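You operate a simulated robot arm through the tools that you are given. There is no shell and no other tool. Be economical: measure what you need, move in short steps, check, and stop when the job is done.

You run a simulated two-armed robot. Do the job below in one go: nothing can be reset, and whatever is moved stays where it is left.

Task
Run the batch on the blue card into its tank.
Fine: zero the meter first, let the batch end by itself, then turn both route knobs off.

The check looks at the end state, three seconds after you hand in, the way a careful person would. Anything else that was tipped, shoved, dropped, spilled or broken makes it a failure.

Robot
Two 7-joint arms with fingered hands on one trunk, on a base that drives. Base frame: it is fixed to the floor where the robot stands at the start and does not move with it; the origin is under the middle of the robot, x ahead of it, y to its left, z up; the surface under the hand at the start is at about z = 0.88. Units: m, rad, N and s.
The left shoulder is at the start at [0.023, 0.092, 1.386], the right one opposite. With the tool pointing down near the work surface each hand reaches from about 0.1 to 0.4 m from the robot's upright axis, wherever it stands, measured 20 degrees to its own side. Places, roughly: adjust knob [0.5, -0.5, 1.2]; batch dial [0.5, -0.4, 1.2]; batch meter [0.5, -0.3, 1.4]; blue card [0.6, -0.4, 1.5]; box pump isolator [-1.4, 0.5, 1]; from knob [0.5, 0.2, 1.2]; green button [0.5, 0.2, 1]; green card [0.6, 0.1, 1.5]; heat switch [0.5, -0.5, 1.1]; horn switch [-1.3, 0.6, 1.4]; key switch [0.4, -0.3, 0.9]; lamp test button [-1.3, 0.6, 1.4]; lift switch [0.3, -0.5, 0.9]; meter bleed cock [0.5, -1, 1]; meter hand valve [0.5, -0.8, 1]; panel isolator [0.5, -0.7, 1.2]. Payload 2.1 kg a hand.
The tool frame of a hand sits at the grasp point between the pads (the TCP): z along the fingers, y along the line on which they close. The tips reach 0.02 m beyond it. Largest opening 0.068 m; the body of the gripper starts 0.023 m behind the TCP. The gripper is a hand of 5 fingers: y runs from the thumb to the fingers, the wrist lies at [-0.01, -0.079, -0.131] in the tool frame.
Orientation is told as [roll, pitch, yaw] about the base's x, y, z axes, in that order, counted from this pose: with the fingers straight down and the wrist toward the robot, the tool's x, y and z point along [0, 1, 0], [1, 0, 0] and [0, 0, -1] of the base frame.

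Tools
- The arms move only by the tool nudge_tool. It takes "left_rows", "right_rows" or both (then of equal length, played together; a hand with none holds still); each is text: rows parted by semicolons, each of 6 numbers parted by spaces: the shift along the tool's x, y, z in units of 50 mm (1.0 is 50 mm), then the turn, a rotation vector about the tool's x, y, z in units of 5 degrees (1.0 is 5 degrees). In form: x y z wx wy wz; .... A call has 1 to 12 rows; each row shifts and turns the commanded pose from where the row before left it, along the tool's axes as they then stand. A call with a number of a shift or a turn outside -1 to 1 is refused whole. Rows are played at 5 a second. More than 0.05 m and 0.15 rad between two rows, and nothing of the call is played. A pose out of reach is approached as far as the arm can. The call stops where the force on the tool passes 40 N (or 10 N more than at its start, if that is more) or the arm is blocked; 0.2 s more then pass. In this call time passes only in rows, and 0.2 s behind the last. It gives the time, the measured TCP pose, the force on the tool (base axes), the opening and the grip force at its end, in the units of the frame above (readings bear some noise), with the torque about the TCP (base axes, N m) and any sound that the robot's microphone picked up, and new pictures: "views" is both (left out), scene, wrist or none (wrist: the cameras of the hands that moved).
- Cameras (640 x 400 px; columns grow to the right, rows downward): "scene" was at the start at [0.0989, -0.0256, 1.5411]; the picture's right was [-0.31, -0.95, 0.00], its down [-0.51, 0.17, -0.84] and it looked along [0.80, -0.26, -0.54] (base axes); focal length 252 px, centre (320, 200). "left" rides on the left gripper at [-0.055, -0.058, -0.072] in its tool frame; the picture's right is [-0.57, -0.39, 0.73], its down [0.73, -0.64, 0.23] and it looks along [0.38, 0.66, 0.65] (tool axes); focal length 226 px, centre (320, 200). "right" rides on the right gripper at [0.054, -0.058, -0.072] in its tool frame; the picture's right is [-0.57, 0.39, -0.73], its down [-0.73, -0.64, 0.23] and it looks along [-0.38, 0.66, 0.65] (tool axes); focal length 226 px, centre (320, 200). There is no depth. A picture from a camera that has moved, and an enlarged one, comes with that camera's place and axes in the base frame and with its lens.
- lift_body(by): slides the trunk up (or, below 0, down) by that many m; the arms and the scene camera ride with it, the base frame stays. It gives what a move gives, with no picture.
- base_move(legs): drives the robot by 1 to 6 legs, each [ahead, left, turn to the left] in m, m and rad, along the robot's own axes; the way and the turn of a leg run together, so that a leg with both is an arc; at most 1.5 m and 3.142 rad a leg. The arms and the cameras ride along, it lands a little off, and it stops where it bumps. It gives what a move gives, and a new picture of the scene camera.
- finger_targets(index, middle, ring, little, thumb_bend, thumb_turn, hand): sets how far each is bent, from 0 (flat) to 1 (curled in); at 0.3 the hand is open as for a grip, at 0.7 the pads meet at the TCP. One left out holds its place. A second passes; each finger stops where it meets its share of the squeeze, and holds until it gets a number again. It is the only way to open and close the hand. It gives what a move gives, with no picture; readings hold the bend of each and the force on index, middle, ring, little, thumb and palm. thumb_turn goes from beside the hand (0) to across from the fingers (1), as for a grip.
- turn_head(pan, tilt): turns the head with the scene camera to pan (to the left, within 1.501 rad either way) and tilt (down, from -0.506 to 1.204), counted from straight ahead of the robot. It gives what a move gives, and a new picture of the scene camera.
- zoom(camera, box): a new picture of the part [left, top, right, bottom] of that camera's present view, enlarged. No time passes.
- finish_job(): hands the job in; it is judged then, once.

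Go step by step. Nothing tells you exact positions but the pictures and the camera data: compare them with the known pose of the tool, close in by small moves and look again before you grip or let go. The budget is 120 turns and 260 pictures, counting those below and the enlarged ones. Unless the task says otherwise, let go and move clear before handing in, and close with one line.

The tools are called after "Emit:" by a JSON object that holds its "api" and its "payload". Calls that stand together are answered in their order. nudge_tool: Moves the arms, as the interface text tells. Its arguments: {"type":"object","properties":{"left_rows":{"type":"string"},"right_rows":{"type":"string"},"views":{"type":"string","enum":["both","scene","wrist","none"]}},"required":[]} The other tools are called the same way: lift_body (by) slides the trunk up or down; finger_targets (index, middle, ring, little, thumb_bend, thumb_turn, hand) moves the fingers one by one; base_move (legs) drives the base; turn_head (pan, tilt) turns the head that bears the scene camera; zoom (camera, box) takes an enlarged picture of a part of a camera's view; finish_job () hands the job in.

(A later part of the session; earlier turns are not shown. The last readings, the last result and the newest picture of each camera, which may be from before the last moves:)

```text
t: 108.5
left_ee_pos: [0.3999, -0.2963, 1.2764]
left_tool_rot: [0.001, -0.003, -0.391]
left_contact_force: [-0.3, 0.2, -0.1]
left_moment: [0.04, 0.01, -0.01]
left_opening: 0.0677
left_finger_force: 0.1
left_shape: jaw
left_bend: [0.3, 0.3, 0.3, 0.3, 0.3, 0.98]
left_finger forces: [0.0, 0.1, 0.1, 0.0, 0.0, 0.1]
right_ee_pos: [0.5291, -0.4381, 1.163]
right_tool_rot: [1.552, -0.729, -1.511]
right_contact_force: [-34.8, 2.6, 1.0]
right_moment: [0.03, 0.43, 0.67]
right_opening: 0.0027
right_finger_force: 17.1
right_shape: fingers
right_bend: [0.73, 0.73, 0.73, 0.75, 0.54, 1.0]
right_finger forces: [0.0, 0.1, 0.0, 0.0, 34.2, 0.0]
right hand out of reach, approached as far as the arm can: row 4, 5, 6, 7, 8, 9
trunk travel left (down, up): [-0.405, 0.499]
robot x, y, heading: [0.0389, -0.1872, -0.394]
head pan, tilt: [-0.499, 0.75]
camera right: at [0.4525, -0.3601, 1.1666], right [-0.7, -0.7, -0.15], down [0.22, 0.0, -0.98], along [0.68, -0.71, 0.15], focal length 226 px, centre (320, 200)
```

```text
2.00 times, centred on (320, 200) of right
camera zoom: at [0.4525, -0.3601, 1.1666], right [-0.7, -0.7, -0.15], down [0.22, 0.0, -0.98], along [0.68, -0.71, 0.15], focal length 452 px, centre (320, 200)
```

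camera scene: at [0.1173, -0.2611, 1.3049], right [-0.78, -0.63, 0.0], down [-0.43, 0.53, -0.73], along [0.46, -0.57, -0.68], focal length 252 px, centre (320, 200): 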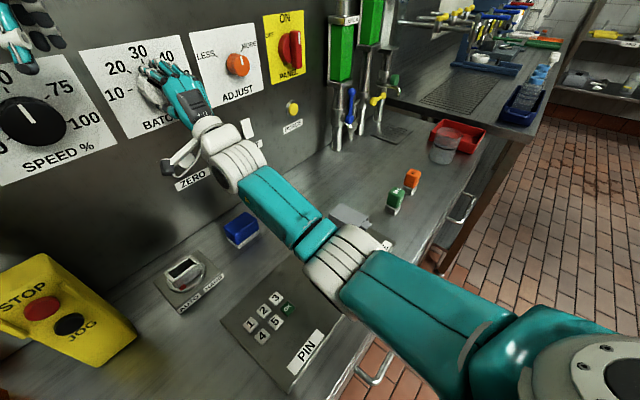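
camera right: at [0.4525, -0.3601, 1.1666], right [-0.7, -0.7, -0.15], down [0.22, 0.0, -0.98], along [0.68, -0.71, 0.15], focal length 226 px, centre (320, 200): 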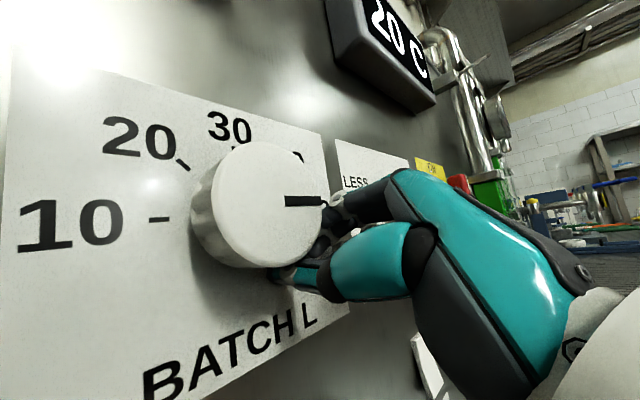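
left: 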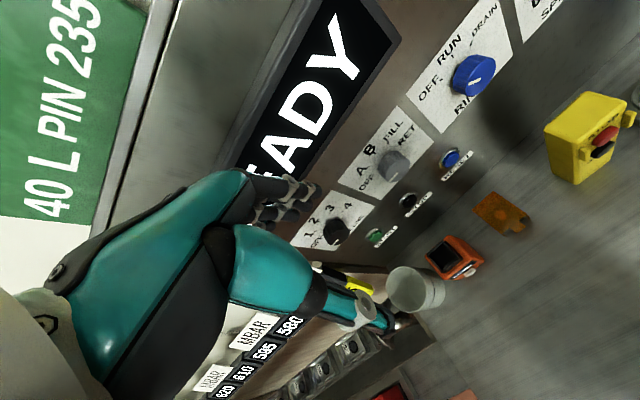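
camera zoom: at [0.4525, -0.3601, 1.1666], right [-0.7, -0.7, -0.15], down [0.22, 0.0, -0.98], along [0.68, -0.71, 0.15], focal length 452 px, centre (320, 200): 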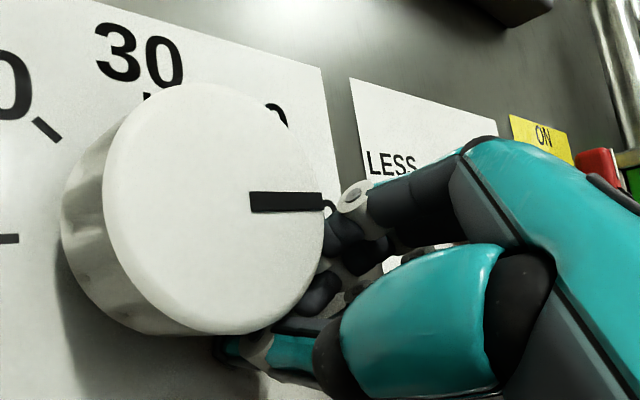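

The hand slid off and dragged the pointer past to 50. I'll back off gently, reopen, and then turn it back counter-clockwise to 30.

Emit:
{"api": "nudge_tool", "payload": {"right_rows": "0 0 -0.4 0 0 0;0 0 -0.5 0 0 0;0 0 -0.5 0 0 0", "views": "none"}}

Emit:
{"api": "finger_targets", "payload": {"hand": "right", "index": 0.3, "middle": 0.3, "ring": 0.3, "little": 0.3, "thumb_bend": 0.3}}

Emit:
{"api": "nudge_tool", "payload": {"right_rows": "0 0 -0.05 0 0 0", "views": "both"}}

```text
t: 109.3
left_ee_pos: [0.4066, -0.2971, 1.2743]
left_tool_rot: [0.001, -0.001, -0.389]
left_contact_force: [0.0, 0.1, 0.5]
left_moment: [-0.01, -0.04, -0.01]
left_opening: 0.0679
left_finger_force: 0.0
left_shape: jaw
left_bend: [0.3, 0.3, 0.3, 0.3, 0.3, 0.98]
left_finger forces: [0.0, 0.0, 0.1, 0.0, 0.0, 0.0]
right_ee_pos: [0.4695, -0.4579, 1.1548]
right_tool_rot: [1.545, -0.73, -1.503]
right_contact_force: [-0.2, -0.1, 0.4]
right_moment: [-0.01, 0.02, -0.01]
right_opening: 0.0001
right_finger_force: 0.0
right_shape: fingers
right_bend: [0.73, 0.73, 0.73, 0.75, 0.64, 1.0]
right_finger forces: [0.0, 0.0, 0.0, 0.1, 0.1, 0.0]
right hand out of reach, approached as far as the arm can: row 1, 2
trunk travel left (down, up): [-0.405, 0.499]
robot x, y, heading: [0.0403, -0.1914, -0.394]
head pan, tilt: [-0.499, 0.75]
```

```text
t: 110.3
left_ee_pos: [0.4064, -0.2967, 1.274]
left_tool_rot: [-0.001, -0.002, -0.389]
left_contact_force: [-0.2, 0.4, 0.9]
left_moment: [0.01, 0.04, 0.0]
left_opening: 0.0675
left_finger_force: 0.1
left_shape: jaw
left_bend: [0.3, 0.3, 0.3, 0.3, 0.3, 0.98]
left_finger forces: [0.1, 0.0, 0.0, 0.0, 0.0, 0.0]
right_ee_pos: [0.4699, -0.4561, 1.1536]
right_tool_rot: [1.544, -0.733, -1.505]
right_contact_force: [-0.4, 1.0, 0.3]
right_moment: [0.03, -0.03, 0.03]
right_opening: 0.0617
right_finger_force: 0.0
right_shape: fingers
right_bend: [0.3, 0.3, 0.3, 0.3, 0.3, 1.0]
right_finger forces: [0.0, 0.1, 0.0, 0.1, 0.1, 0.1]
trunk travel left (down, up): [-0.405, 0.499]
robot x, y, heading: [0.036, -0.191, -0.395]
head pan, tilt: [-0.499, 0.75]
```

```text
t: 110.7
left_ee_pos: [0.4064, -0.2967, 1.2742]
left_tool_rot: [0.001, 0.001, -0.392]
left_contact_force: [0.3, 0.7, 0.3]
left_moment: [-0.01, -0.02, 0.05]
left_opening: 0.0678
left_finger_force: 0.0
left_shape: jaw
left_bend: [0.3, 0.3, 0.3, 0.3, 0.3, 0.98]
left_finger forces: [0.0, 0.0, 0.0, 0.0, 0.1, 0.0]
right_ee_pos: [0.4671, -0.4549, 1.1535]
right_tool_rot: [1.547, -0.731, -1.503]
right_contact_force: [-0.5, -0.8, 0.7]
right_moment: [0.01, 0.01, -0.01]
right_opening: 0.062
right_finger_force: 0.0
right_shape: fingers
right_bend: [0.3, 0.3, 0.3, 0.3, 0.3, 1.0]
right_finger forces: [0.0, 0.0, 0.0, 0.0, 0.0, 0.1]
trunk travel left (down, up): [-0.405, 0.499]
robot x, y, heading: [0.0385, -0.1865, -0.391]
head pan, tilt: [-0.499, 0.75]
camera scene: at [0.1189, -0.2614, 1.3047], right [-0.78, -0.63, 0.0], down [-0.43, 0.53, -0.73], along [0.46, -0.57, -0.68], focal length 252 px, centre (320, 200)
camera right: at [0.3903, -0.3784, 1.1573], right [-0.7, -0.7, -0.15], down [0.21, 0.0, -0.98], along [0.69, -0.71, 0.15], focal length 226 px, centre (320, 200)
```

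scene: 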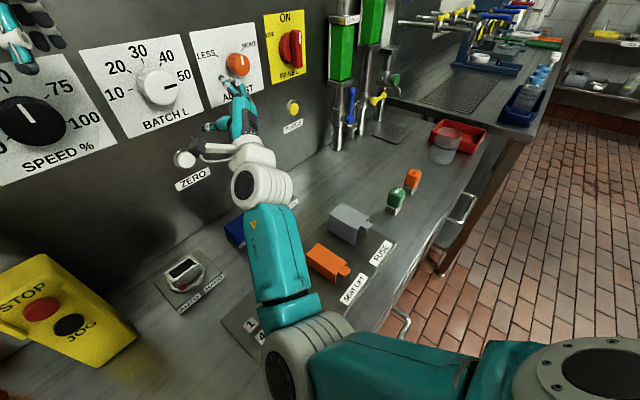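
right: 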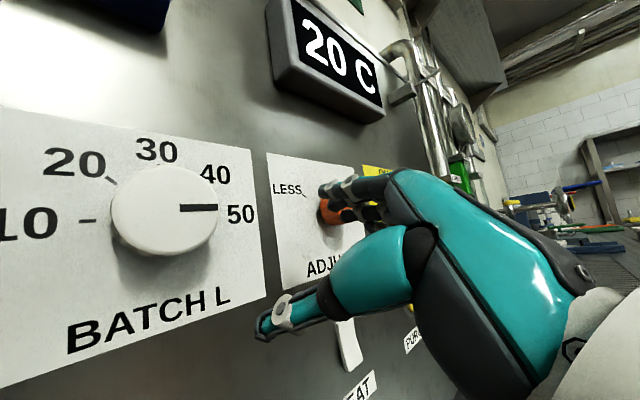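

The dial now reads 50. The comfortable range is roll -42° to about 0°, so I'll roll back to 0° and turn the dial counter-clockwise in two 45° grips.

Emit:
{"api": "nudge_tool", "payload": {"right_rows": "0 0 -0.2 0 0 -1;0 0 -0.2 0 0 -1;0 0 0 0 0 -1;0 0 0 0 0 -1;0 0 0 0 0 -1;0 0 0 0 0 -1;0 0 0 0 0 -1;0 0 0 0 0 -1;0 0 0 0 0 -1", "views": "wrist"}}

```text
t: 112.7
left_ee_pos: [0.4068, -0.2978, 1.2738]
left_tool_rot: [-0.001, -0.001, -0.389]
left_contact_force: [-0.5, -0.7, 0.6]
left_moment: [0.03, -0.01, 0.01]
left_opening: 0.0672
left_finger_force: 0.0
left_shape: jaw
left_bend: [0.3, 0.3, 0.3, 0.3, 0.3, 0.98]
left_finger forces: [0.0, 0.1, 0.0, 0.0, 0.0, 0.0]
right_ee_pos: [0.4477, -0.4537, 1.1551]
right_tool_rot: [1.215, -1.51, -1.167]
right_contact_force: [-0.3, 0.9, 0.0]
right_moment: [0.01, -0.01, 0.06]
right_opening: 0.0618
right_finger_force: 0.0
right_shape: fingers
right_bend: [0.3, 0.3, 0.3, 0.3, 0.3, 1.0]
right_finger forces: [0.1, 0.0, 0.1, 0.1, 0.1, 0.0]
trunk travel left (down, up): [-0.405, 0.499]
robot x, y, heading: [0.0393, -0.1867, -0.39]
head pan, tilt: [-0.499, 0.75]
camera right: at [0.3709, -0.3981, 1.1021], right [-0.69, -0.62, 0.37], down [0.25, -0.69, -0.68], along [0.68, -0.38, 0.63], focal length 226 px, centre (320, 200)
```

right: 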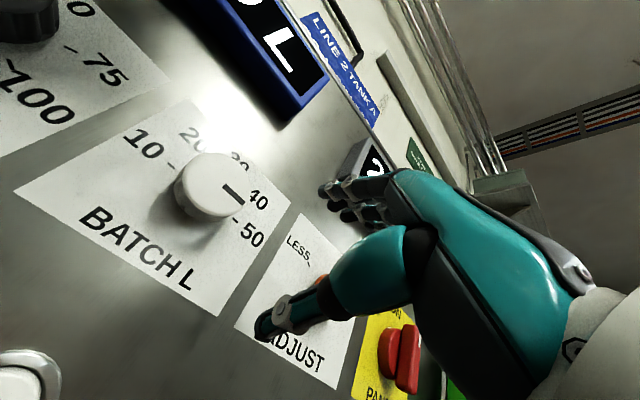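

I'll move left and up to the dial axis and then forward over the knob.

Emit:
{"api": "nudge_tool", "payload": {"right_rows": "0.34 0.12 0 0 0 0;0.33 0.12 0 0 0 0;0.33 0.11 0 0 0 0;0 0 0.3 0 0 0;0 0 0.3 0 0 0;0 0 0.3 0 0 0;0 0 0.25 0 0 0", "views": "wrist"}}

```text
t: 114.3
left_ee_pos: [0.4072, -0.2974, 1.2728]
left_tool_rot: [0.0, 0.0, -0.39]
left_contact_force: [0.1, 0.2, 0.0]
left_moment: [-0.01, -0.03, -0.01]
left_opening: 0.0676
left_finger_force: 0.0
left_shape: jaw
left_bend: [0.3, 0.3, 0.3, 0.3, 0.3, 0.98]
left_finger forces: [0.0, 0.1, 0.0, 0.1, 0.0, 0.0]
right_ee_pos: [0.5035, -0.4045, 1.1745]
right_tool_rot: [1.21, -1.511, -1.161]
right_contact_force: [0.9, 0.0, -0.3]
right_moment: [0.0, 0.01, 0.01]
right_opening: 0.0617
right_finger_force: 0.0
right_shape: fingers
right_bend: [0.3, 0.3, 0.3, 0.3, 0.3, 1.0]
right_finger forces: [0.0, 0.0, 0.0, 0.1, 0.1, 0.0]
right hand out of reach, approached as far as the arm can: row 4
trunk travel left (down, up): [-0.405, 0.499]
robot x, y, heading: [0.0396, -0.1909, -0.39]
head pan, tilt: [-0.499, 0.75]
camera right: at [0.4274, -0.3495, 1.1208], right [-0.69, -0.62, 0.37], down [0.25, -0.68, -0.69], along [0.68, -0.38, 0.63], focal length 226 px, centre (320, 200)
```

right: 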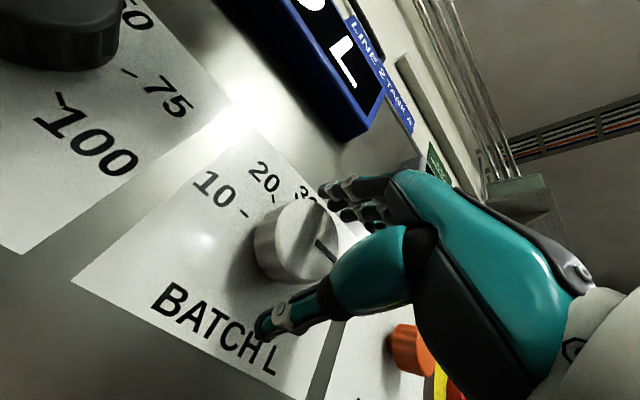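

Well centred. I'll go 13 mm deeper and slightly up, then close.

Emit:
{"api": "nudge_tool", "payload": {"right_rows": "0 0.1 0.13 0 0 0;0 0 0.13 0 0 0", "views": "none"}}

Emit:
{"api": "finger_targets", "payload": {"hand": "right", "index": 0.7, "middle": 0.7, "ring": 0.7, "little": 0.7, "thumb_bend": 0.75}}

Emit:
{"api": "nudge_tool", "payload": {"right_rows": "0 0 0 0 0 -1;0 0 0 0 0 -1;0 0 0 0 0 -1;0 0 0 0 0 -1;0 0 0 0 0 -1;0 0 0 0 0 -1;0 0 0 0 0 -1;0 0 0 0 0 -1;0 0 0 0 0 -1", "views": "wrist"}}

```text
t: 114.9
left_ee_pos: [0.4054, -0.2968, 1.2729]
left_tool_rot: [0.0, 0.0, -0.389]
left_contact_force: [0.0, -0.7, 0.4]
left_moment: [0.04, -0.01, 0.02]
left_opening: 0.0677
left_finger_force: 0.0
left_shape: jaw
left_bend: [0.3, 0.3, 0.3, 0.3, 0.3, 0.98]
left_finger forces: [0.1, 0.0, 0.1, 0.1, 0.0, 0.0]
right_ee_pos: [0.517, -0.404, 1.1778]
right_tool_rot: [1.204, -1.509, -1.158]
right_contact_force: [0.5, 0.1, -0.1]
right_moment: [0.02, 0.02, 0.01]
right_opening: 0.0619
right_finger_force: 0.1
right_shape: fingers
right_bend: [0.3, 0.3, 0.3, 0.3, 0.3, 1.0]
right_finger forces: [0.0, 0.0, 0.1, 0.1, 0.0, 0.0]
trunk travel left (down, up): [-0.405, 0.499]
robot x, y, heading: [0.0404, -0.1877, -0.389]
head pan, tilt: [-0.499, 0.75]
```

```text
t: 115.9
left_ee_pos: [0.4044, -0.2966, 1.274]
left_tool_rot: [0.0, 0.0, -0.391]
left_contact_force: [0.3, 0.4, 0.2]
left_moment: [-0.01, -0.03, -0.03]
left_opening: 0.0679
left_finger_force: 0.1
left_shape: jaw
left_bend: [0.3, 0.3, 0.3, 0.3, 0.3, 0.98]
left_finger forces: [0.0, 0.1, 0.1, 0.1, 0.0, 0.0]
right_ee_pos: [0.5155, -0.4042, 1.1777]
right_tool_rot: [1.249, -1.512, -1.206]
right_contact_force: [3.3, -3.7, 15.9]
right_moment: [-0.14, -0.3, -0.06]
right_opening: 0.0335
right_finger_force: 19.8
right_shape: fingers
right_bend: [0.46, 0.49, 0.53, 0.68, 0.53, 1.0]
right_finger forces: [11.9, 7.7, 6.9, 0.8, 12.8, 0.1]
trunk travel left (down, up): [-0.405, 0.499]
robot x, y, heading: [0.0427, -0.1922, -0.393]
head pan, tilt: [-0.499, 0.75]
```

```text
t: 117.9
left_ee_pos: [0.4064, -0.2976, 1.2738]
left_tool_rot: [0.0, 0.001, -0.388]
left_contact_force: [-0.1, -0.1, 0.1]
left_moment: [-0.03, 0.02, -0.04]
left_opening: 0.0679
left_finger_force: 0.2
left_shape: jaw
left_bend: [0.3, 0.3, 0.3, 0.3, 0.3, 0.98]
left_finger forces: [0.1, 0.0, 0.0, 0.0, 0.1, 0.0]
right_ee_pos: [0.5161, -0.4047, 1.1783]
right_tool_rot: [-1.533, -0.842, 1.593]
right_contact_force: [2.5, -0.2, 2.4]
right_moment: [-0.01, -0.04, -0.05]
right_opening: 0.0335
right_finger_force: 18.3
right_shape: fingers
right_bend: [0.5, 0.53, 0.57, 0.7, 0.53, 0.99]
right_finger forces: [8.3, 5.3, 5.2, 0.2, 17.6, 0.0]
trunk travel left (down, up): [-0.405, 0.499]
robot x, y, heading: [0.0366, -0.1917, -0.391]
head pan, tilt: [-0.499, 0.75]
camera right: at [0.4416, -0.406, 1.1019], right [-0.7, -0.2, 0.68], down [0.28, -0.96, 0.01], along [0.66, 0.19, 0.73], focal length 226 px, centre (320, 200)
```

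right: 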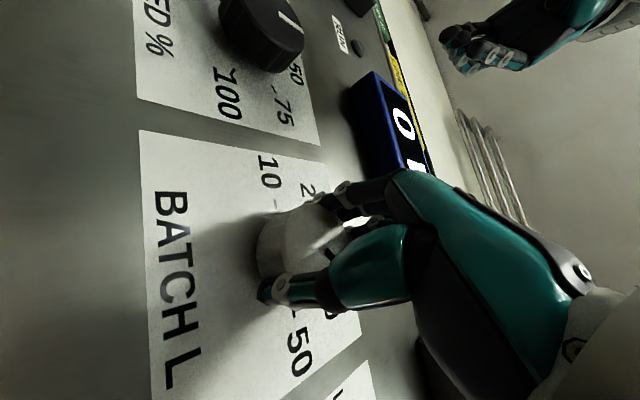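

Turned smoothly with low forces. I'll release and look at the pointer.

Emit:
{"api": "finger_targets", "payload": {"hand": "right", "index": 0.3, "middle": 0.3, "ring": 0.3, "little": 0.3, "thumb_bend": 0.3}}

Emit:
{"api": "nudge_tool", "payload": {"right_rows": "0 0 0 0 0 1;0 0 0 0 0 1;0 0 0 0 0 1;0 0 0 0 0 1;0 0 0 0 0 1;0 0 0 0 0 1;0 0 0 0 0 1;0 0 0 0 0 1;0 0 0 0 0 1", "views": "wrist"}}

Emit:
{"api": "zoom", "payload": {"camera": "right", "box": [180, 120, 420, 320]}}

```text
t: 118.9
left_ee_pos: [0.4064, -0.2971, 1.2736]
left_tool_rot: [-0.002, 0.001, -0.391]
left_contact_force: [-0.1, -0.2, 0.0]
left_moment: [0.01, -0.01, -0.02]
left_opening: 0.0677
left_finger_force: 0.2
left_shape: jaw
left_bend: [0.3, 0.3, 0.3, 0.3, 0.3, 0.98]
left_finger forces: [0.0, 0.1, 0.0, 0.0, 0.1, 0.1]
right_ee_pos: [0.5149, -0.4049, 1.1798]
right_tool_rot: [-1.533, -0.843, 1.592]
right_contact_force: [0.2, 0.5, -0.1]
right_moment: [-0.04, 0.01, -0.03]
right_opening: 0.062
right_finger_force: 0.0
right_shape: fingers
right_bend: [0.3, 0.3, 0.3, 0.3, 0.3, 1.0]
right_finger forces: [0.0, 0.0, 0.0, 0.1, 0.0, 0.0]
trunk travel left (down, up): [-0.405, 0.499]
robot x, y, heading: [0.0378, -0.1855, -0.393]
head pan, tilt: [-0.499, 0.75]
```

```text
t: 120.9
left_ee_pos: [0.4058, -0.2971, 1.2727]
left_tool_rot: [0.0, 0.002, -0.389]
left_contact_force: [-0.4, -0.2, -0.1]
left_moment: [0.04, -0.04, -0.01]
left_opening: 0.0675
left_finger_force: 0.1
left_shape: jaw
left_bend: [0.3, 0.3, 0.3, 0.3, 0.3, 0.98]
left_finger forces: [0.0, 0.0, 0.1, 0.0, 0.1, 0.0]
right_ee_pos: [0.5173, -0.4048, 1.1781]
right_tool_rot: [1.21, -1.508, -1.161]
right_contact_force: [-0.2, -0.1, -0.3]
right_moment: [0.0, 0.01, 0.01]
right_opening: 0.0618
right_finger_force: 0.0
right_shape: fingers
right_bend: [0.3, 0.3, 0.3, 0.3, 0.3, 1.0]
right_finger forces: [0.0, 0.0, 0.0, 0.0, 0.0, 0.1]
trunk travel left (down, up): [-0.405, 0.499]
robot x, y, heading: [0.0396, -0.1887, -0.391]
head pan, tilt: [-0.499, 0.75]
camera right: at [0.44, -0.3488, 1.1253], right [-0.69, -0.62, 0.37], down [0.25, -0.68, -0.69], along [0.68, -0.38, 0.63], focal length 226 px, centre (320, 200)
```

right: 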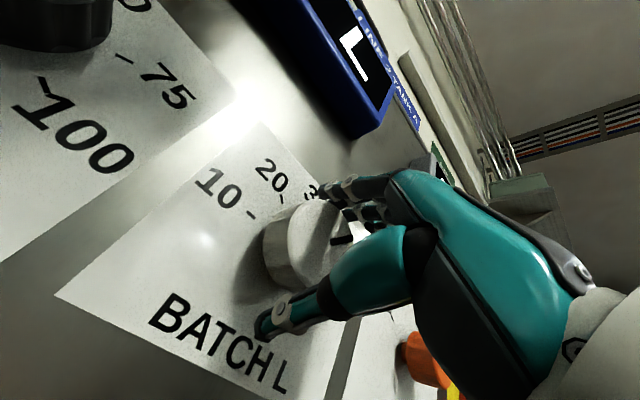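

```text
2.00 times, centred on (300, 220) of right
camera zoom: at [0.44, -0.3488, 1.1253], right [-0.69, -0.62, 0.37], down [0.25, -0.68, -0.69], along [0.68, -0.38, 0.63], focal length 452 px, centre (360, 160)
```

zoom: 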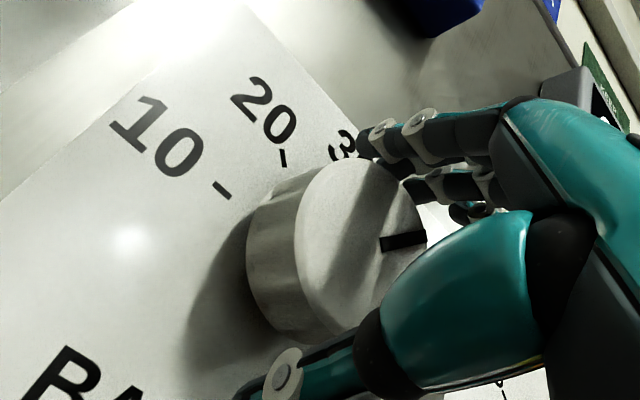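

The pointer advanced one step to 40. Repeating the same grip and turn to reach 30.

Emit:
{"api": "finger_targets", "payload": {"hand": "right", "index": 0.7, "middle": 0.7, "ring": 0.7, "little": 0.7, "thumb_bend": 0.75}}

Emit:
{"api": "nudge_tool", "payload": {"right_rows": "0 0 0 0 0 -1;0 0 0 0 0 -1;0 0 0 0 0 -1;0 0 0 0 0 -1;0 0 0 0 0 -1;0 0 0 0 0 -1;0 0 0 0 0 -1;0 0 0 0 0 -1;0 0 0 0 0 -1", "views": "none"}}

Emit:
{"api": "finger_targets", "payload": {"hand": "right", "index": 0.3, "middle": 0.3, "ring": 0.3, "little": 0.3, "thumb_bend": 0.3}}

Emit:
{"api": "nudge_tool", "payload": {"right_rows": "0 0 -0.3 0 0 0;0 0 -0.3 0 0 0;0 0 -0.4 0 0 0;0 0 -0.4 0 0 0", "views": "both"}}

```text
t: 121.9
left_ee_pos: [0.4052, -0.2979, 1.2738]
left_tool_rot: [-0.001, 0.0, -0.39]
left_contact_force: [0.2, 0.0, -0.1]
left_moment: [0.02, -0.01, 0.0]
left_opening: 0.0676
left_finger_force: 0.1
left_shape: jaw
left_bend: [0.3, 0.3, 0.3, 0.3, 0.3, 0.98]
left_finger forces: [0.1, 0.1, 0.1, 0.0, 0.1, 0.0]
right_ee_pos: [0.517, -0.4048, 1.1784]
right_tool_rot: [1.254, -1.512, -1.208]
right_contact_force: [1.1, -4.7, 14.0]
right_moment: [-0.05, -0.28, -0.1]
right_opening: 0.0333
right_finger_force: 19.9
right_shape: fingers
right_bend: [0.46, 0.5, 0.54, 0.69, 0.53, 1.0]
right_finger forces: [10.9, 8.6, 6.9, 0.7, 12.8, 0.0]
trunk travel left (down, up): [-0.405, 0.499]
robot x, y, heading: [0.0407, -0.1872, -0.393]
head pan, tilt: [-0.499, 0.75]
```

```text
t: 123.9
left_ee_pos: [0.4062, -0.2973, 1.2733]
left_tool_rot: [0.0, -0.001, -0.39]
left_contact_force: [-0.2, -0.1, 0.5]
left_moment: [0.03, 0.01, -0.05]
left_opening: 0.0678
left_finger_force: 0.0
left_shape: jaw
left_bend: [0.3, 0.3, 0.3, 0.3, 0.3, 0.98]
left_finger forces: [0.0, 0.0, 0.0, 0.0, 0.0, 0.0]
right_ee_pos: [0.5158, -0.4044, 1.1788]
right_tool_rot: [-1.534, -0.843, 1.593]
right_contact_force: [-2.4, -0.1, -0.6]
right_moment: [-0.01, -0.11, 0.03]
right_opening: 0.0332
right_finger_force: 18.7
right_shape: fingers
right_bend: [0.5, 0.53, 0.58, 0.7, 0.52, 0.98]
right_finger forces: [8.0, 6.0, 5.1, 0.1, 18.2, 0.0]
trunk travel left (down, up): [-0.405, 0.499]
robot x, y, heading: [0.0376, -0.1844, -0.391]
head pan, tilt: [-0.499, 0.75]
```

```text
t: 124.9
left_ee_pos: [0.4066, -0.2982, 1.2734]
left_tool_rot: [-0.001, 0.001, -0.391]
left_contact_force: [0.0, 0.0, -0.4]
left_moment: [0.0, -0.03, 0.01]
left_opening: 0.0678
left_finger_force: 0.0
left_shape: jaw
left_bend: [0.3, 0.3, 0.3, 0.3, 0.3, 0.98]
left_finger forces: [0.0, 0.0, 0.0, 0.0, 0.0, 0.1]
right_ee_pos: [0.5163, -0.4049, 1.1804]
right_tool_rot: [-1.534, -0.845, 1.592]
right_contact_force: [0.2, 0.0, -0.6]
right_moment: [-0.03, -0.01, 0.0]
right_opening: 0.0619
right_finger_force: 0.0
right_shape: fingers
right_bend: [0.3, 0.3, 0.3, 0.3, 0.3, 1.0]
right_finger forces: [0.0, 0.0, 0.0, 0.0, 0.0, 0.0]
trunk travel left (down, up): [-0.405, 0.499]
robot x, y, heading: [0.0338, -0.1905, -0.393]
head pan, tilt: [-0.499, 0.75]
```

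```text
t: 125.9
left_ee_pos: [0.4068, -0.2975, 1.2725]
left_tool_rot: [0.0, -0.001, -0.389]
left_contact_force: [-0.6, 0.1, -0.7]
left_moment: [-0.04, 0.0, -0.01]
left_opening: 0.0676
left_finger_force: 0.0
left_shape: jaw
left_bend: [0.3, 0.3, 0.3, 0.3, 0.3, 0.98]
left_finger forces: [0.1, 0.0, 0.1, 0.0, 0.0, 0.0]
right_ee_pos: [0.4492, -0.4134, 1.1881]
right_tool_rot: [-1.532, -0.844, 1.593]
right_contact_force: [-0.6, -0.2, -0.3]
right_moment: [0.0, -0.01, 0.01]
right_opening: 0.0618
right_finger_force: 0.0
right_shape: fingers
right_bend: [0.3, 0.3, 0.3, 0.3, 0.3, 1.0]
right_finger forces: [0.0, 0.1, 0.1, 0.0, 0.0, 0.0]
right hand out of reach, approached as far as the arm can: row 1, 2, 4
trunk travel left (down, up): [-0.405, 0.499]
robot x, y, heading: [0.0436, -0.1883, -0.391]
head pan, tilt: [-0.499, 0.75]
camera scene: at [0.1188, -0.2615, 1.3047], right [-0.78, -0.63, 0.0], down [-0.43, 0.53, -0.73], along [0.46, -0.57, -0.68], focal length 252 px, centre (320, 200)
camera right: at [0.3736, -0.4155, 1.1105], right [-0.7, -0.2, 0.68], down [0.28, -0.96, 0.0], along [0.66, 0.19, 0.73], focal length 226 px, centre (320, 200)
```

scene: 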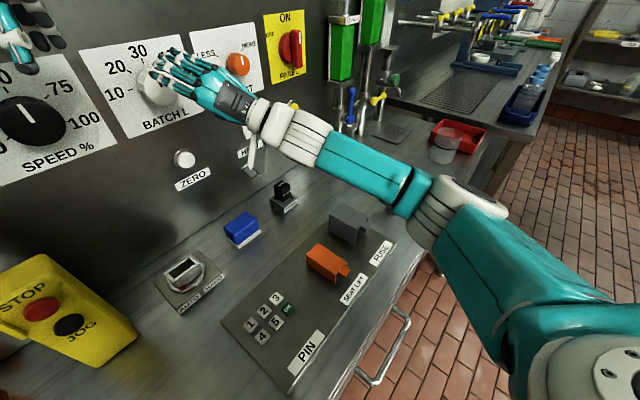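
right: 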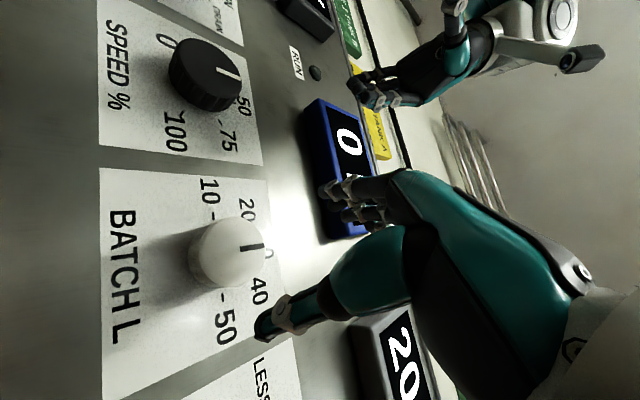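

The dial now points to 30. Next is the PIN pad near [0.28, -0.355, 0.90]; I'll back away, raise the trunk, and point the right hand down.

Emit:
{"api": "base_move", "payload": {"legs": [[-0.093, -0.038, 0]]}}

Emit:
{"api": "lift_body", "payload": {"by": 0.15}}

Emit:
{"api": "nudge_tool", "payload": {"right_rows": "0 0 -0.3 0 0 1;0 0 -0.3 0 0 1;0 0 -0.3 0 0 1;0 0 -0.3 0 0 1;0 0 -0.2 0 0 1;0 0 0 0 0 1;0 0 0 0 0 1;0 0 0 0 0 1;0 0 0 1 0 0;0 0 0 1 0 0;0 0 0 1 0 0;0 0 0 1 0 0", "views": "none"}}

Emit:
{"api": "nudge_tool", "payload": {"right_rows": "0 0 0 1 0 0;0 0 0 1 0 0;0 0 0 1 0 0;0 0 0 1 0 0;0 0 0 1 0 0;0 0 0 1 0 0;0 0 0 1 0 0;0 0 0 1 0 0;0 0 0 1 0 0;0 0 0 1 0 0;0 0 0 1 0 0;0 0 0 1 0 0", "views": "scene"}}

```text
t: 127.0
left_ee_pos: [0.3041, -0.2965, 1.2738]
left_tool_rot: [0.0, -0.001, -0.392]
left_contact_force: [0.3, -0.2, 0.1]
left_moment: [0.04, 0.01, 0.04]
left_opening: 0.0678
left_finger_force: 0.0
left_shape: jaw
left_bend: [0.3, 0.3, 0.3, 0.3, 0.3, 0.98]
left_finger forces: [0.0, 0.0, 0.0, 0.0, 0.0, 0.0]
right_ee_pos: [0.348, -0.414, 1.1881]
right_tool_rot: [-1.531, -0.843, 1.593]
right_contact_force: [0.0, -0.7, -0.4]
right_moment: [0.04, 0.04, 0.01]
right_opening: 0.0617
right_finger_force: 0.1
right_shape: fingers
right_bend: [0.3, 0.3, 0.3, 0.3, 0.3, 1.0]
right_finger forces: [0.1, 0.0, 0.1, 0.0, 0.0, 0.0]
trunk travel left (down, up): [-0.405, 0.499]
robot x, y, heading: [-0.0582, -0.1896, -0.39]
head pan, tilt: [-0.499, 0.75]
camera scene: at [0.0183, -0.261, 1.3047], right [-0.78, -0.63, 0.0], down [-0.43, 0.53, -0.73], along [0.46, -0.57, -0.68], focal length 252 px, centre (320, 200)
```

scene: 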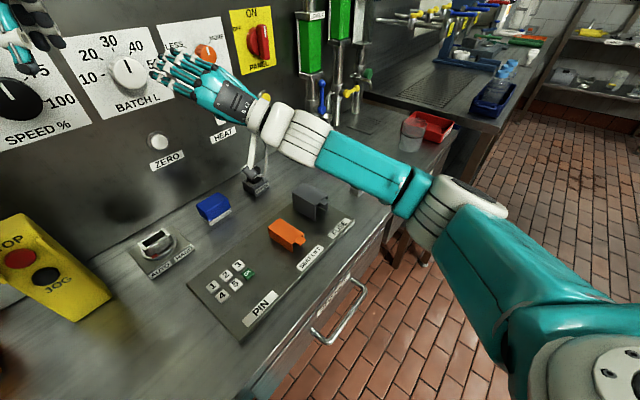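

```text
t: 128.8
left_ee_pos: [0.307, -0.2971, 1.4229]
left_tool_rot: [-0.001, 0.002, -0.392]
left_contact_force: [0.3, 0.1, -0.1]
left_moment: [0.0, -0.03, -0.02]
left_opening: 0.0675
left_finger_force: 0.0
left_shape: jaw
left_bend: [0.3, 0.3, 0.3, 0.3, 0.3, 0.98]
left_finger forces: [0.0, 0.0, 0.0, 0.0, 0.0, 0.1]
right_ee_pos: [0.3484, -0.4147, 1.3371]
right_tool_rot: [-1.53, -0.843, 1.59]
right_contact_force: [0.0, -0.4, 0.1]
right_moment: [0.02, 0.01, 0.0]
right_opening: 0.0617
right_finger_force: 0.0
right_shape: fingers
right_bend: [0.3, 0.3, 0.3, 0.3, 0.3, 1.0]
right_finger forces: [0.1, 0.0, 0.0, 0.0, 0.1, 0.0]
trunk travel left (down, up): [-0.555, 0.349]
robot x, y, heading: [-0.0603, -0.1894, -0.392]
head pan, tilt: [-0.499, 0.75]
```

```text
t: 131.4
left_ee_pos: [0.3051, -0.2975, 1.4237]
left_tool_rot: [0.001, -0.001, -0.391]
left_contact_force: [-1.1, -0.3, 0.2]
left_moment: [0.02, 0.01, 0.01]
left_opening: 0.0678
left_finger_force: 0.1
left_shape: jaw
left_bend: [0.3, 0.3, 0.3, 0.3, 0.3, 0.98]
left_finger forces: [0.1, 0.1, 0.1, 0.0, 0.0, 0.0]
right_ee_pos: [0.2782, -0.4179, 1.3385]
right_tool_rot: [-0.078, -1.194, 0.125]
right_contact_force: [0.0, 0.2, -0.6]
right_moment: [0.03, 0.0, -0.01]
right_opening: 0.062
right_finger_force: 0.0
right_shape: fingers
right_bend: [0.3, 0.3, 0.3, 0.3, 0.3, 1.0]
right_finger forces: [0.0, 0.1, 0.0, 0.0, 0.0, 0.0]
trunk travel left (down, up): [-0.555, 0.349]
robot x, y, heading: [-0.0605, -0.1852, -0.393]
head pan, tilt: [-0.499, 0.75]
```

```text
t: 134.0
left_ee_pos: [0.3057, -0.2976, 1.4227]
left_tool_rot: [-0.001, 0.0, -0.393]
left_contact_force: [0.5, 0.0, -0.3]
left_moment: [0.02, -0.02, 0.0]
left_opening: 0.0677
left_finger_force: 0.1
left_shape: jaw
left_bend: [0.3, 0.3, 0.3, 0.3, 0.3, 0.98]
left_finger forces: [0.1, 0.0, 0.0, 0.0, 0.0, 0.0]
right_ee_pos: [0.2794, -0.419, 1.341]
right_tool_rot: [-0.031, -0.148, 0.056]
right_contact_force: [0.6, 0.5, 0.2]
right_moment: [0.01, 0.02, 0.01]
right_opening: 0.0619
right_finger_force: 0.0
right_shape: fingers
right_bend: [0.3, 0.3, 0.3, 0.3, 0.3, 1.0]
right_finger forces: [0.0, 0.1, 0.0, 0.0, 0.1, 0.1]
trunk travel left (down, up): [-0.555, 0.349]
robot x, y, heading: [-0.0621, -0.1873, -0.392]
head pan, tilt: [-0.499, 0.75]
camera scene: at [0.0074, -0.2562, 1.4553], right [-0.78, -0.63, 0.0], down [-0.43, 0.53, -0.73], along [0.46, -0.57, -0.68], focal length 252 px, centre (320, 200)
```

scene: 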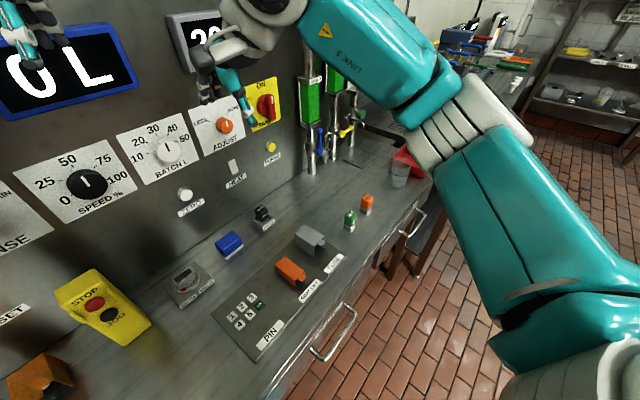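

The dial looks right at 30. I'll form the index poker and descend above the PIN pad, looking with the wrist camera.

Emit:
{"api": "finger_targets", "payload": {"hand": "right", "index": 0.7, "middle": 1, "ring": 1, "little": 1, "thumb_bend": 0.7, "thumb_turn": 1}}

Emit:
{"api": "nudge_tool", "payload": {"right_rows": "0.15 0 0.72 0.2 0 0;0.15 0 0.72 0.2 0 0;0.15 0 0.72 0.2 0 0;0.15 0 0.72 0.2 0 0;0.15 0 0.72 0.2 0 0;0.15 0 0.72 0.2 0 0;0.15 0 0.72 0.2 0 0;0.15 0 0.72 0.2 0 0", "views": "both"}}

Emit:
{"api": "zoom", "payload": {"camera": "scene", "box": [110, 110, 310, 360]}}

```text
t: 135.0
left_ee_pos: [0.3053, -0.2968, 1.4236]
left_tool_rot: [0.001, -0.001, -0.392]
left_contact_force: [0.5, -0.5, 0.6]
left_moment: [-0.01, 0.05, 0.01]
left_opening: 0.0675
left_finger_force: 0.2
left_shape: jaw
left_bend: [0.3, 0.3, 0.3, 0.3, 0.3, 0.98]
left_finger forces: [0.1, 0.0, 0.1, 0.0, 0.0, 0.0]
right_ee_pos: [0.2787, -0.4192, 1.3388]
right_tool_rot: [-0.031, -0.149, 0.056]
right_contact_force: [0.2, -0.1, 0.8]
right_moment: [0.0, 0.01, 0.04]
right_opening: 0.0002
right_finger_force: 0.1
right_shape: fingers
right_bend: [0.7, 1.0, 1.0, 1.0, 0.7, 1.0]
right_finger forces: [0.0, 0.0, 0.1, 0.0, 0.0, 0.1]
trunk travel left (down, up): [-0.555, 0.349]
robot x, y, heading: [-0.062, -0.1884, -0.393]
head pan, tilt: [-0.499, 0.75]
```

```text
t: 136.8
left_ee_pos: [0.3068, -0.2972, 1.4227]
left_tool_rot: [0.001, -0.001, -0.39]
left_contact_force: [0.1, 0.5, 0.2]
left_moment: [0.01, 0.02, 0.0]
left_opening: 0.0677
left_finger_force: 0.0
left_shape: jaw
left_bend: [0.3, 0.3, 0.3, 0.3, 0.3, 0.98]
left_finger forces: [0.0, 0.1, 0.0, 0.1, 0.0, 0.1]
right_ee_pos: [0.3034, -0.3666, 1.0513]
right_tool_rot: [-0.029, -0.008, 0.053]
right_contact_force: [-0.3, 0.3, -0.1]
right_moment: [0.0, 0.03, 0.01]
right_opening: 0.0
right_finger_force: 0.0
right_shape: fingers
right_bend: [0.7, 1.0, 1.0, 1.0, 0.7, 1.0]
right_finger forces: [0.0, 0.0, 0.0, 0.0, 0.1, 0.0]
trunk travel left (down, up): [-0.555, 0.349]
robot x, y, heading: [-0.0604, -0.1854, -0.393]
head pan, tilt: [-0.499, 0.75]
camera scene: at [0.0075, -0.2562, 1.4553], right [-0.78, -0.63, 0.0], down [-0.43, 0.53, -0.73], along [0.46, -0.57, -0.68], focal length 252 px, centre (320, 200)
camera right: at [0.24, -0.3106, 1.1215], right [0.41, -0.52, 0.75], down [-0.6, -0.77, -0.21], along [0.69, -0.36, -0.63], focal length 226 px, centre (320, 200)
```

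scene: 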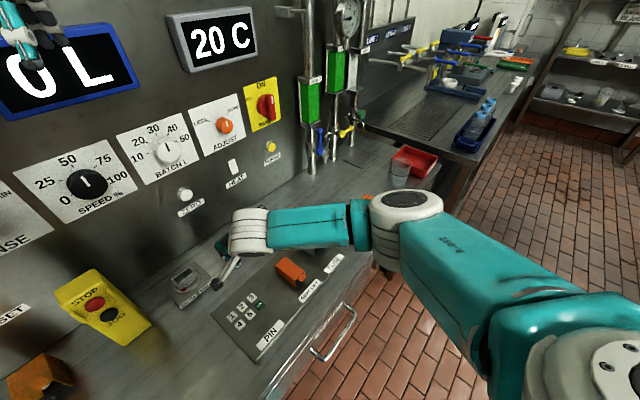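
right: 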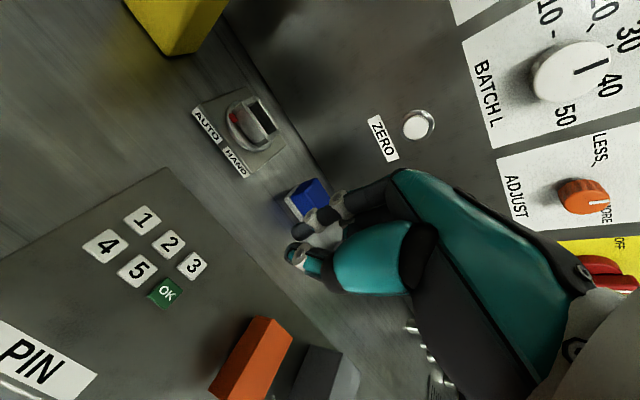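

```text
1.60 times, centred on (210, 235) of scene
camera zoom: at [0.0075, -0.2562, 1.4553], right [-0.78, -0.63, 0.0], down [-0.43, 0.53, -0.73], along [0.46, -0.57, -0.68], focal length 403 px, centre (496, 144)
```

zoom: 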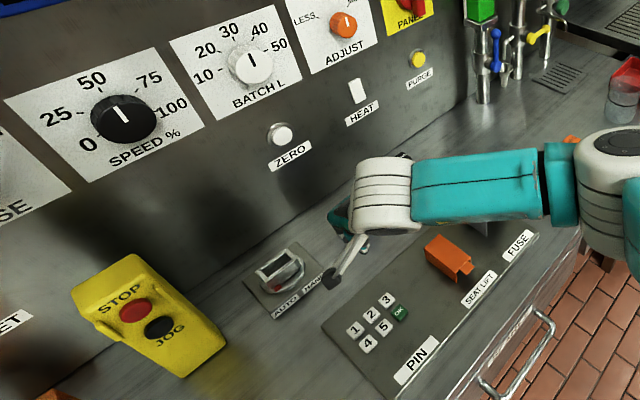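

Dial confirmed at 30 and the key is on AUTO. The keys are about 27 mm apart: 3 at (0.296, -0.368), 2 at (0.2965, -0.341), 5 at (0.270, -0.341), OK at (0.269, -0.3675). I'll descend above 3.

Emit:
{"api": "nudge_tool", "payload": {"right_rows": "-0.03 -0.15 0.5 0 0 0;0 0 0.5 0 0 0;0 0 0.5 0 0 0;0 0 0.5 0 0 0;0 0 0.2 0 0 0", "views": "wrist"}}

Emit:
{"api": "zoom", "payload": {"camera": "right", "box": [200, 150, 400, 320]}}

```text
t: 138.0
left_ee_pos: [0.3055, -0.2969, 1.4236]
left_tool_rot: [0.0, 0.001, -0.39]
left_contact_force: [-0.3, -0.1, -0.1]
left_moment: [-0.04, 0.0, -0.01]
left_opening: 0.0679
left_finger_force: 0.1
left_shape: jaw
left_bend: [0.3, 0.3, 0.3, 0.3, 0.3, 0.98]
left_finger forces: [0.0, 0.1, 0.0, 0.0, 0.0, 0.0]
right_ee_pos: [0.2958, -0.3732, 0.9395]
right_tool_rot: [-0.031, -0.008, 0.053]
right_contact_force: [0.2, -1.0, 0.3]
right_moment: [0.01, -0.01, 0.0]
right_opening: 0.0002
right_finger_force: 0.1
right_shape: fingers
right_bend: [0.7, 1.0, 1.0, 1.0, 0.7, 1.0]
right_finger forces: [0.1, 0.1, 0.0, 0.0, 0.0, 0.1]
trunk travel left (down, up): [-0.555, 0.349]
robot x, y, heading: [-0.0578, -0.1875, -0.395]
head pan, tilt: [-0.499, 0.75]
camera right: at [0.2332, -0.318, 1.0101], right [0.41, -0.52, 0.75], down [-0.6, -0.77, -0.21], along [0.69, -0.36, -0.63], focal length 226 px, centre (320, 200)
```

right: 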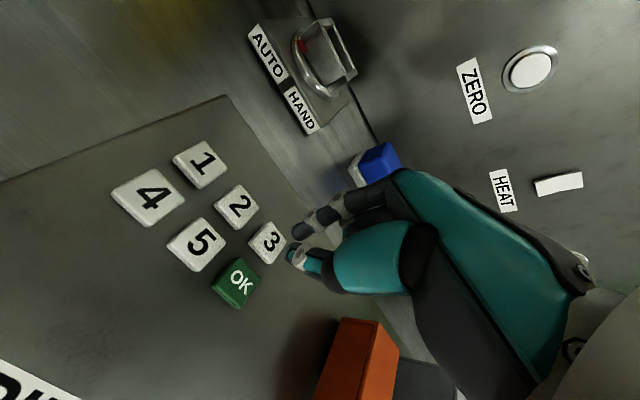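

```text
2.35 times, centred on (300, 235) of right
camera zoom: at [0.2332, -0.318, 1.0101], right [0.41, -0.52, 0.75], down [-0.6, -0.77, -0.21], along [0.69, -0.36, -0.63], focal length 532 px, centre (367, 118)
```

zoom: 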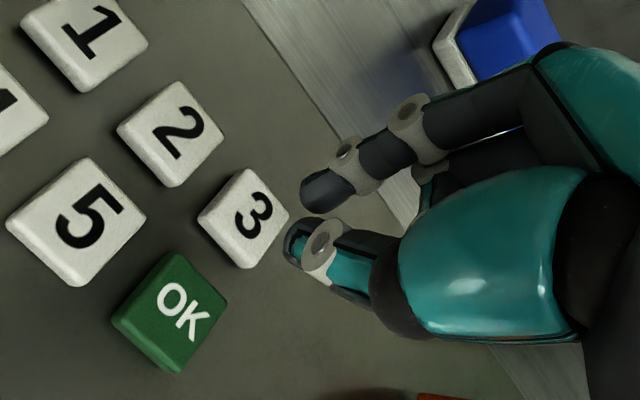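

Tips sit at the TCP. Key tops are at z≈0.900. Correcting 5 mm left and pressing 3.

Emit:
{"api": "nudge_tool", "payload": {"right_rows": "0.1 0 0.3 0 0 0;0 0 0.3 0 0 0;0 0 0.12 0 0 0;0 0 0.08 0 0 0;0 0 0.06 0 0 0", "views": "wrist"}}

```text
t: 138.6
left_ee_pos: [0.3047, -0.2967, 1.4251]
left_tool_rot: [-0.001, 0.0, -0.393]
left_contact_force: [-0.1, 0.5, -1.6]
left_moment: [0.01, -0.02, 0.03]
left_opening: 0.0678
left_finger_force: 0.1
left_shape: jaw
left_bend: [0.3, 0.3, 0.3, 0.3, 0.3, 0.98]
left_finger forces: [0.0, 0.0, 0.0, 0.0, 0.0, 0.0]
right_ee_pos: [0.2986, -0.3678, 0.9163]
right_tool_rot: [-0.024, -0.024, 0.052]
right_contact_force: [-6.8, 0.9, 28.1]
right_moment: [0.01, 0.4, -0.04]
right_opening: 0.0
right_finger_force: 16.1
right_shape: fingers
right_bend: [0.71, 1.0, 1.0, 1.0, 0.67, 1.0]
right_finger forces: [2.4, 0.1, 0.1, 0.1, 29.6, 0.0]
trunk travel left (down, up): [-0.555, 0.349]
robot x, y, heading: [-0.0614, -0.1858, -0.391]
head pan, tilt: [-0.499, 0.75]
heard: click
stopped in row 3 (right hand): the force on the tool passed its limit at 63 N (the readings are from after the stop); the commanded pose is now the measured one
camera right: at [0.2347, -0.3121, 0.9869], right [0.4, -0.53, 0.75], down [-0.6, -0.77, -0.23], along [0.7, -0.36, -0.62], focal length 226 px, centre (320, 200)
```

right: 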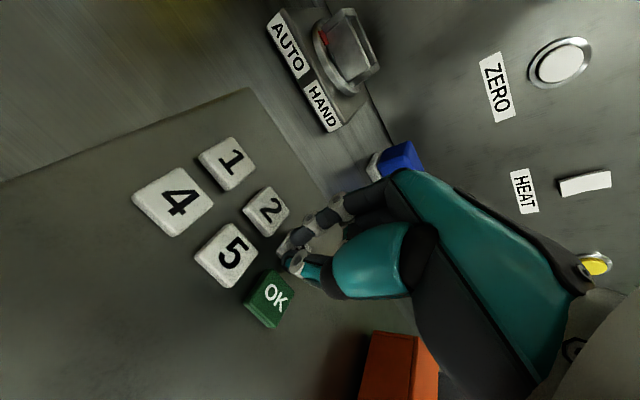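

One click for 3. Now lift, move left one key and press 2 in finer steps.

Emit:
{"api": "nudge_tool", "payload": {"right_rows": "0 0 -0.5 0 0 0;0.27 0 0 0 0 0;0.27 0 0 0 0 0;0 0 0.25 0 0 0;0 0 0.1 0 0 0;0 0 0.05 0 0 0;0 0 0.05 0 0 0;0 0 0.05 0 0 0;0 0 0.05 0 0 0", "views": "wrist"}}

```text
t: 140.6
left_ee_pos: [0.304, -0.298, 1.4241]
left_tool_rot: [0.002, 0.0, -0.392]
left_contact_force: [0.6, 0.2, 0.6]
left_moment: [-0.01, -0.02, 0.01]
left_opening: 0.0677
left_finger_force: 0.2
left_shape: jaw
left_bend: [0.3, 0.3, 0.3, 0.3, 0.3, 0.98]
left_finger forces: [0.0, 0.1, 0.1, 0.0, 0.0, 0.1]
right_ee_pos: [0.2973, -0.3391, 0.9162]
right_tool_rot: [-0.023, -0.027, 0.054]
right_contact_force: [-5.4, -0.5, 25.9]
right_moment: [0.06, 0.28, 0.0]
right_opening: 0.0
right_finger_force: 12.6
right_shape: fingers
right_bend: [0.7, 1.0, 1.0, 1.0, 0.71, 1.0]
right_finger forces: [1.4, 0.0, 0.1, 0.0, 24.4, 0.1]
trunk travel left (down, up): [-0.555, 0.349]
robot x, y, heading: [-0.0604, -0.1886, -0.392]
head pan, tilt: [-0.499, 0.75]
heard: click
stopped in row 9 (right hand): the force on the tool passed its limit at 44 N (the readings are from after the stop); the commanded pose is now the measured one
camera right: at [0.2338, -0.2847, 0.9857], right [0.4, -0.53, 0.75], down [-0.59, -0.77, -0.23], along [0.7, -0.36, -0.62], focal length 226 px, centre (320, 200)
```

right: 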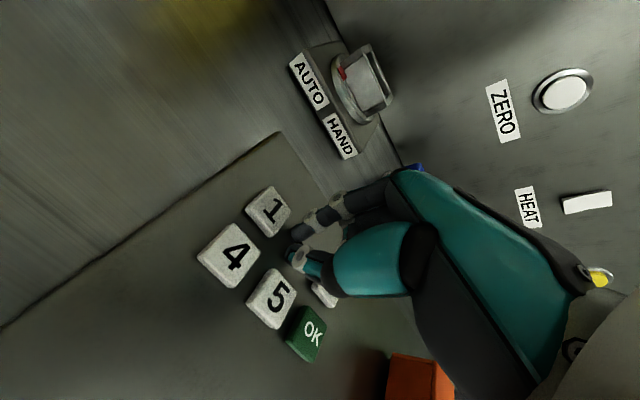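

Click for 2. Now back one row for 5.

Emit:
{"api": "nudge_tool", "payload": {"right_rows": "0 0 -0.5 0 0 0;0 -0.27 0 0 0 0;0 -0.27 0 0 0 0;0 0 0.25 0 0 0;0 0 0.1 0 0 0;0 0 0.05 0 0 0;0 0 0.05 0 0 0;0 0 0.05 0 0 0;0 0 0.05 0 0 0", "views": "wrist"}}

```text
t: 142.6
left_ee_pos: [0.3028, -0.296, 1.4246]
left_tool_rot: [0.0, 0.0, -0.39]
left_contact_force: [-0.1, 0.0, 0.6]
left_moment: [0.0, -0.04, 0.01]
left_opening: 0.0678
left_finger_force: 0.1
left_shape: jaw
left_bend: [0.3, 0.3, 0.3, 0.3, 0.3, 0.98]
left_finger forces: [0.1, 0.1, 0.0, 0.0, 0.1, 0.0]
right_ee_pos: [0.2726, -0.3404, 0.9152]
right_tool_rot: [-0.024, -0.031, 0.053]
right_contact_force: [-6.5, 1.4, 29.0]
right_moment: [0.04, 0.39, -0.02]
right_opening: 0.0
right_finger_force: 14.9
right_shape: fingers
right_bend: [0.7, 1.0, 1.0, 1.0, 0.7, 1.0]
right_finger forces: [0.1, 0.0, 0.1, 0.0, 29.2, 0.1]
trunk travel left (down, up): [-0.555, 0.349]
robot x, y, heading: [-0.0608, -0.1883, -0.391]
head pan, tilt: [-0.499, 0.75]
heard: click
stopped in row 9 (right hand): the force on the tool passed its limit at 44 N (the readings are from after the stop); the commanded pose is now the measured one
camera right: at [0.2081, -0.2863, 0.9857], right [0.39, -0.53, 0.75], down [-0.59, -0.77, -0.23], along [0.7, -0.36, -0.62], focal length 226 px, centre (320, 200)
```

right: 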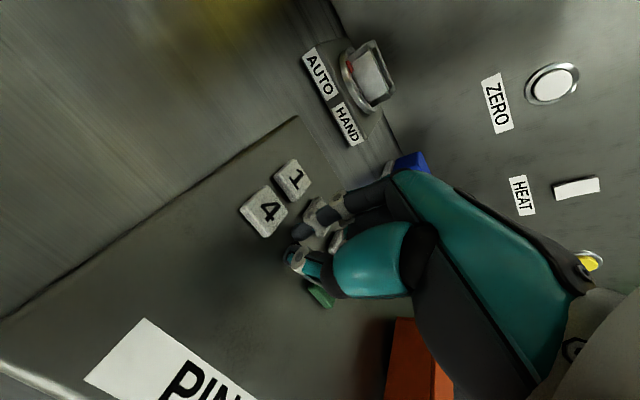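

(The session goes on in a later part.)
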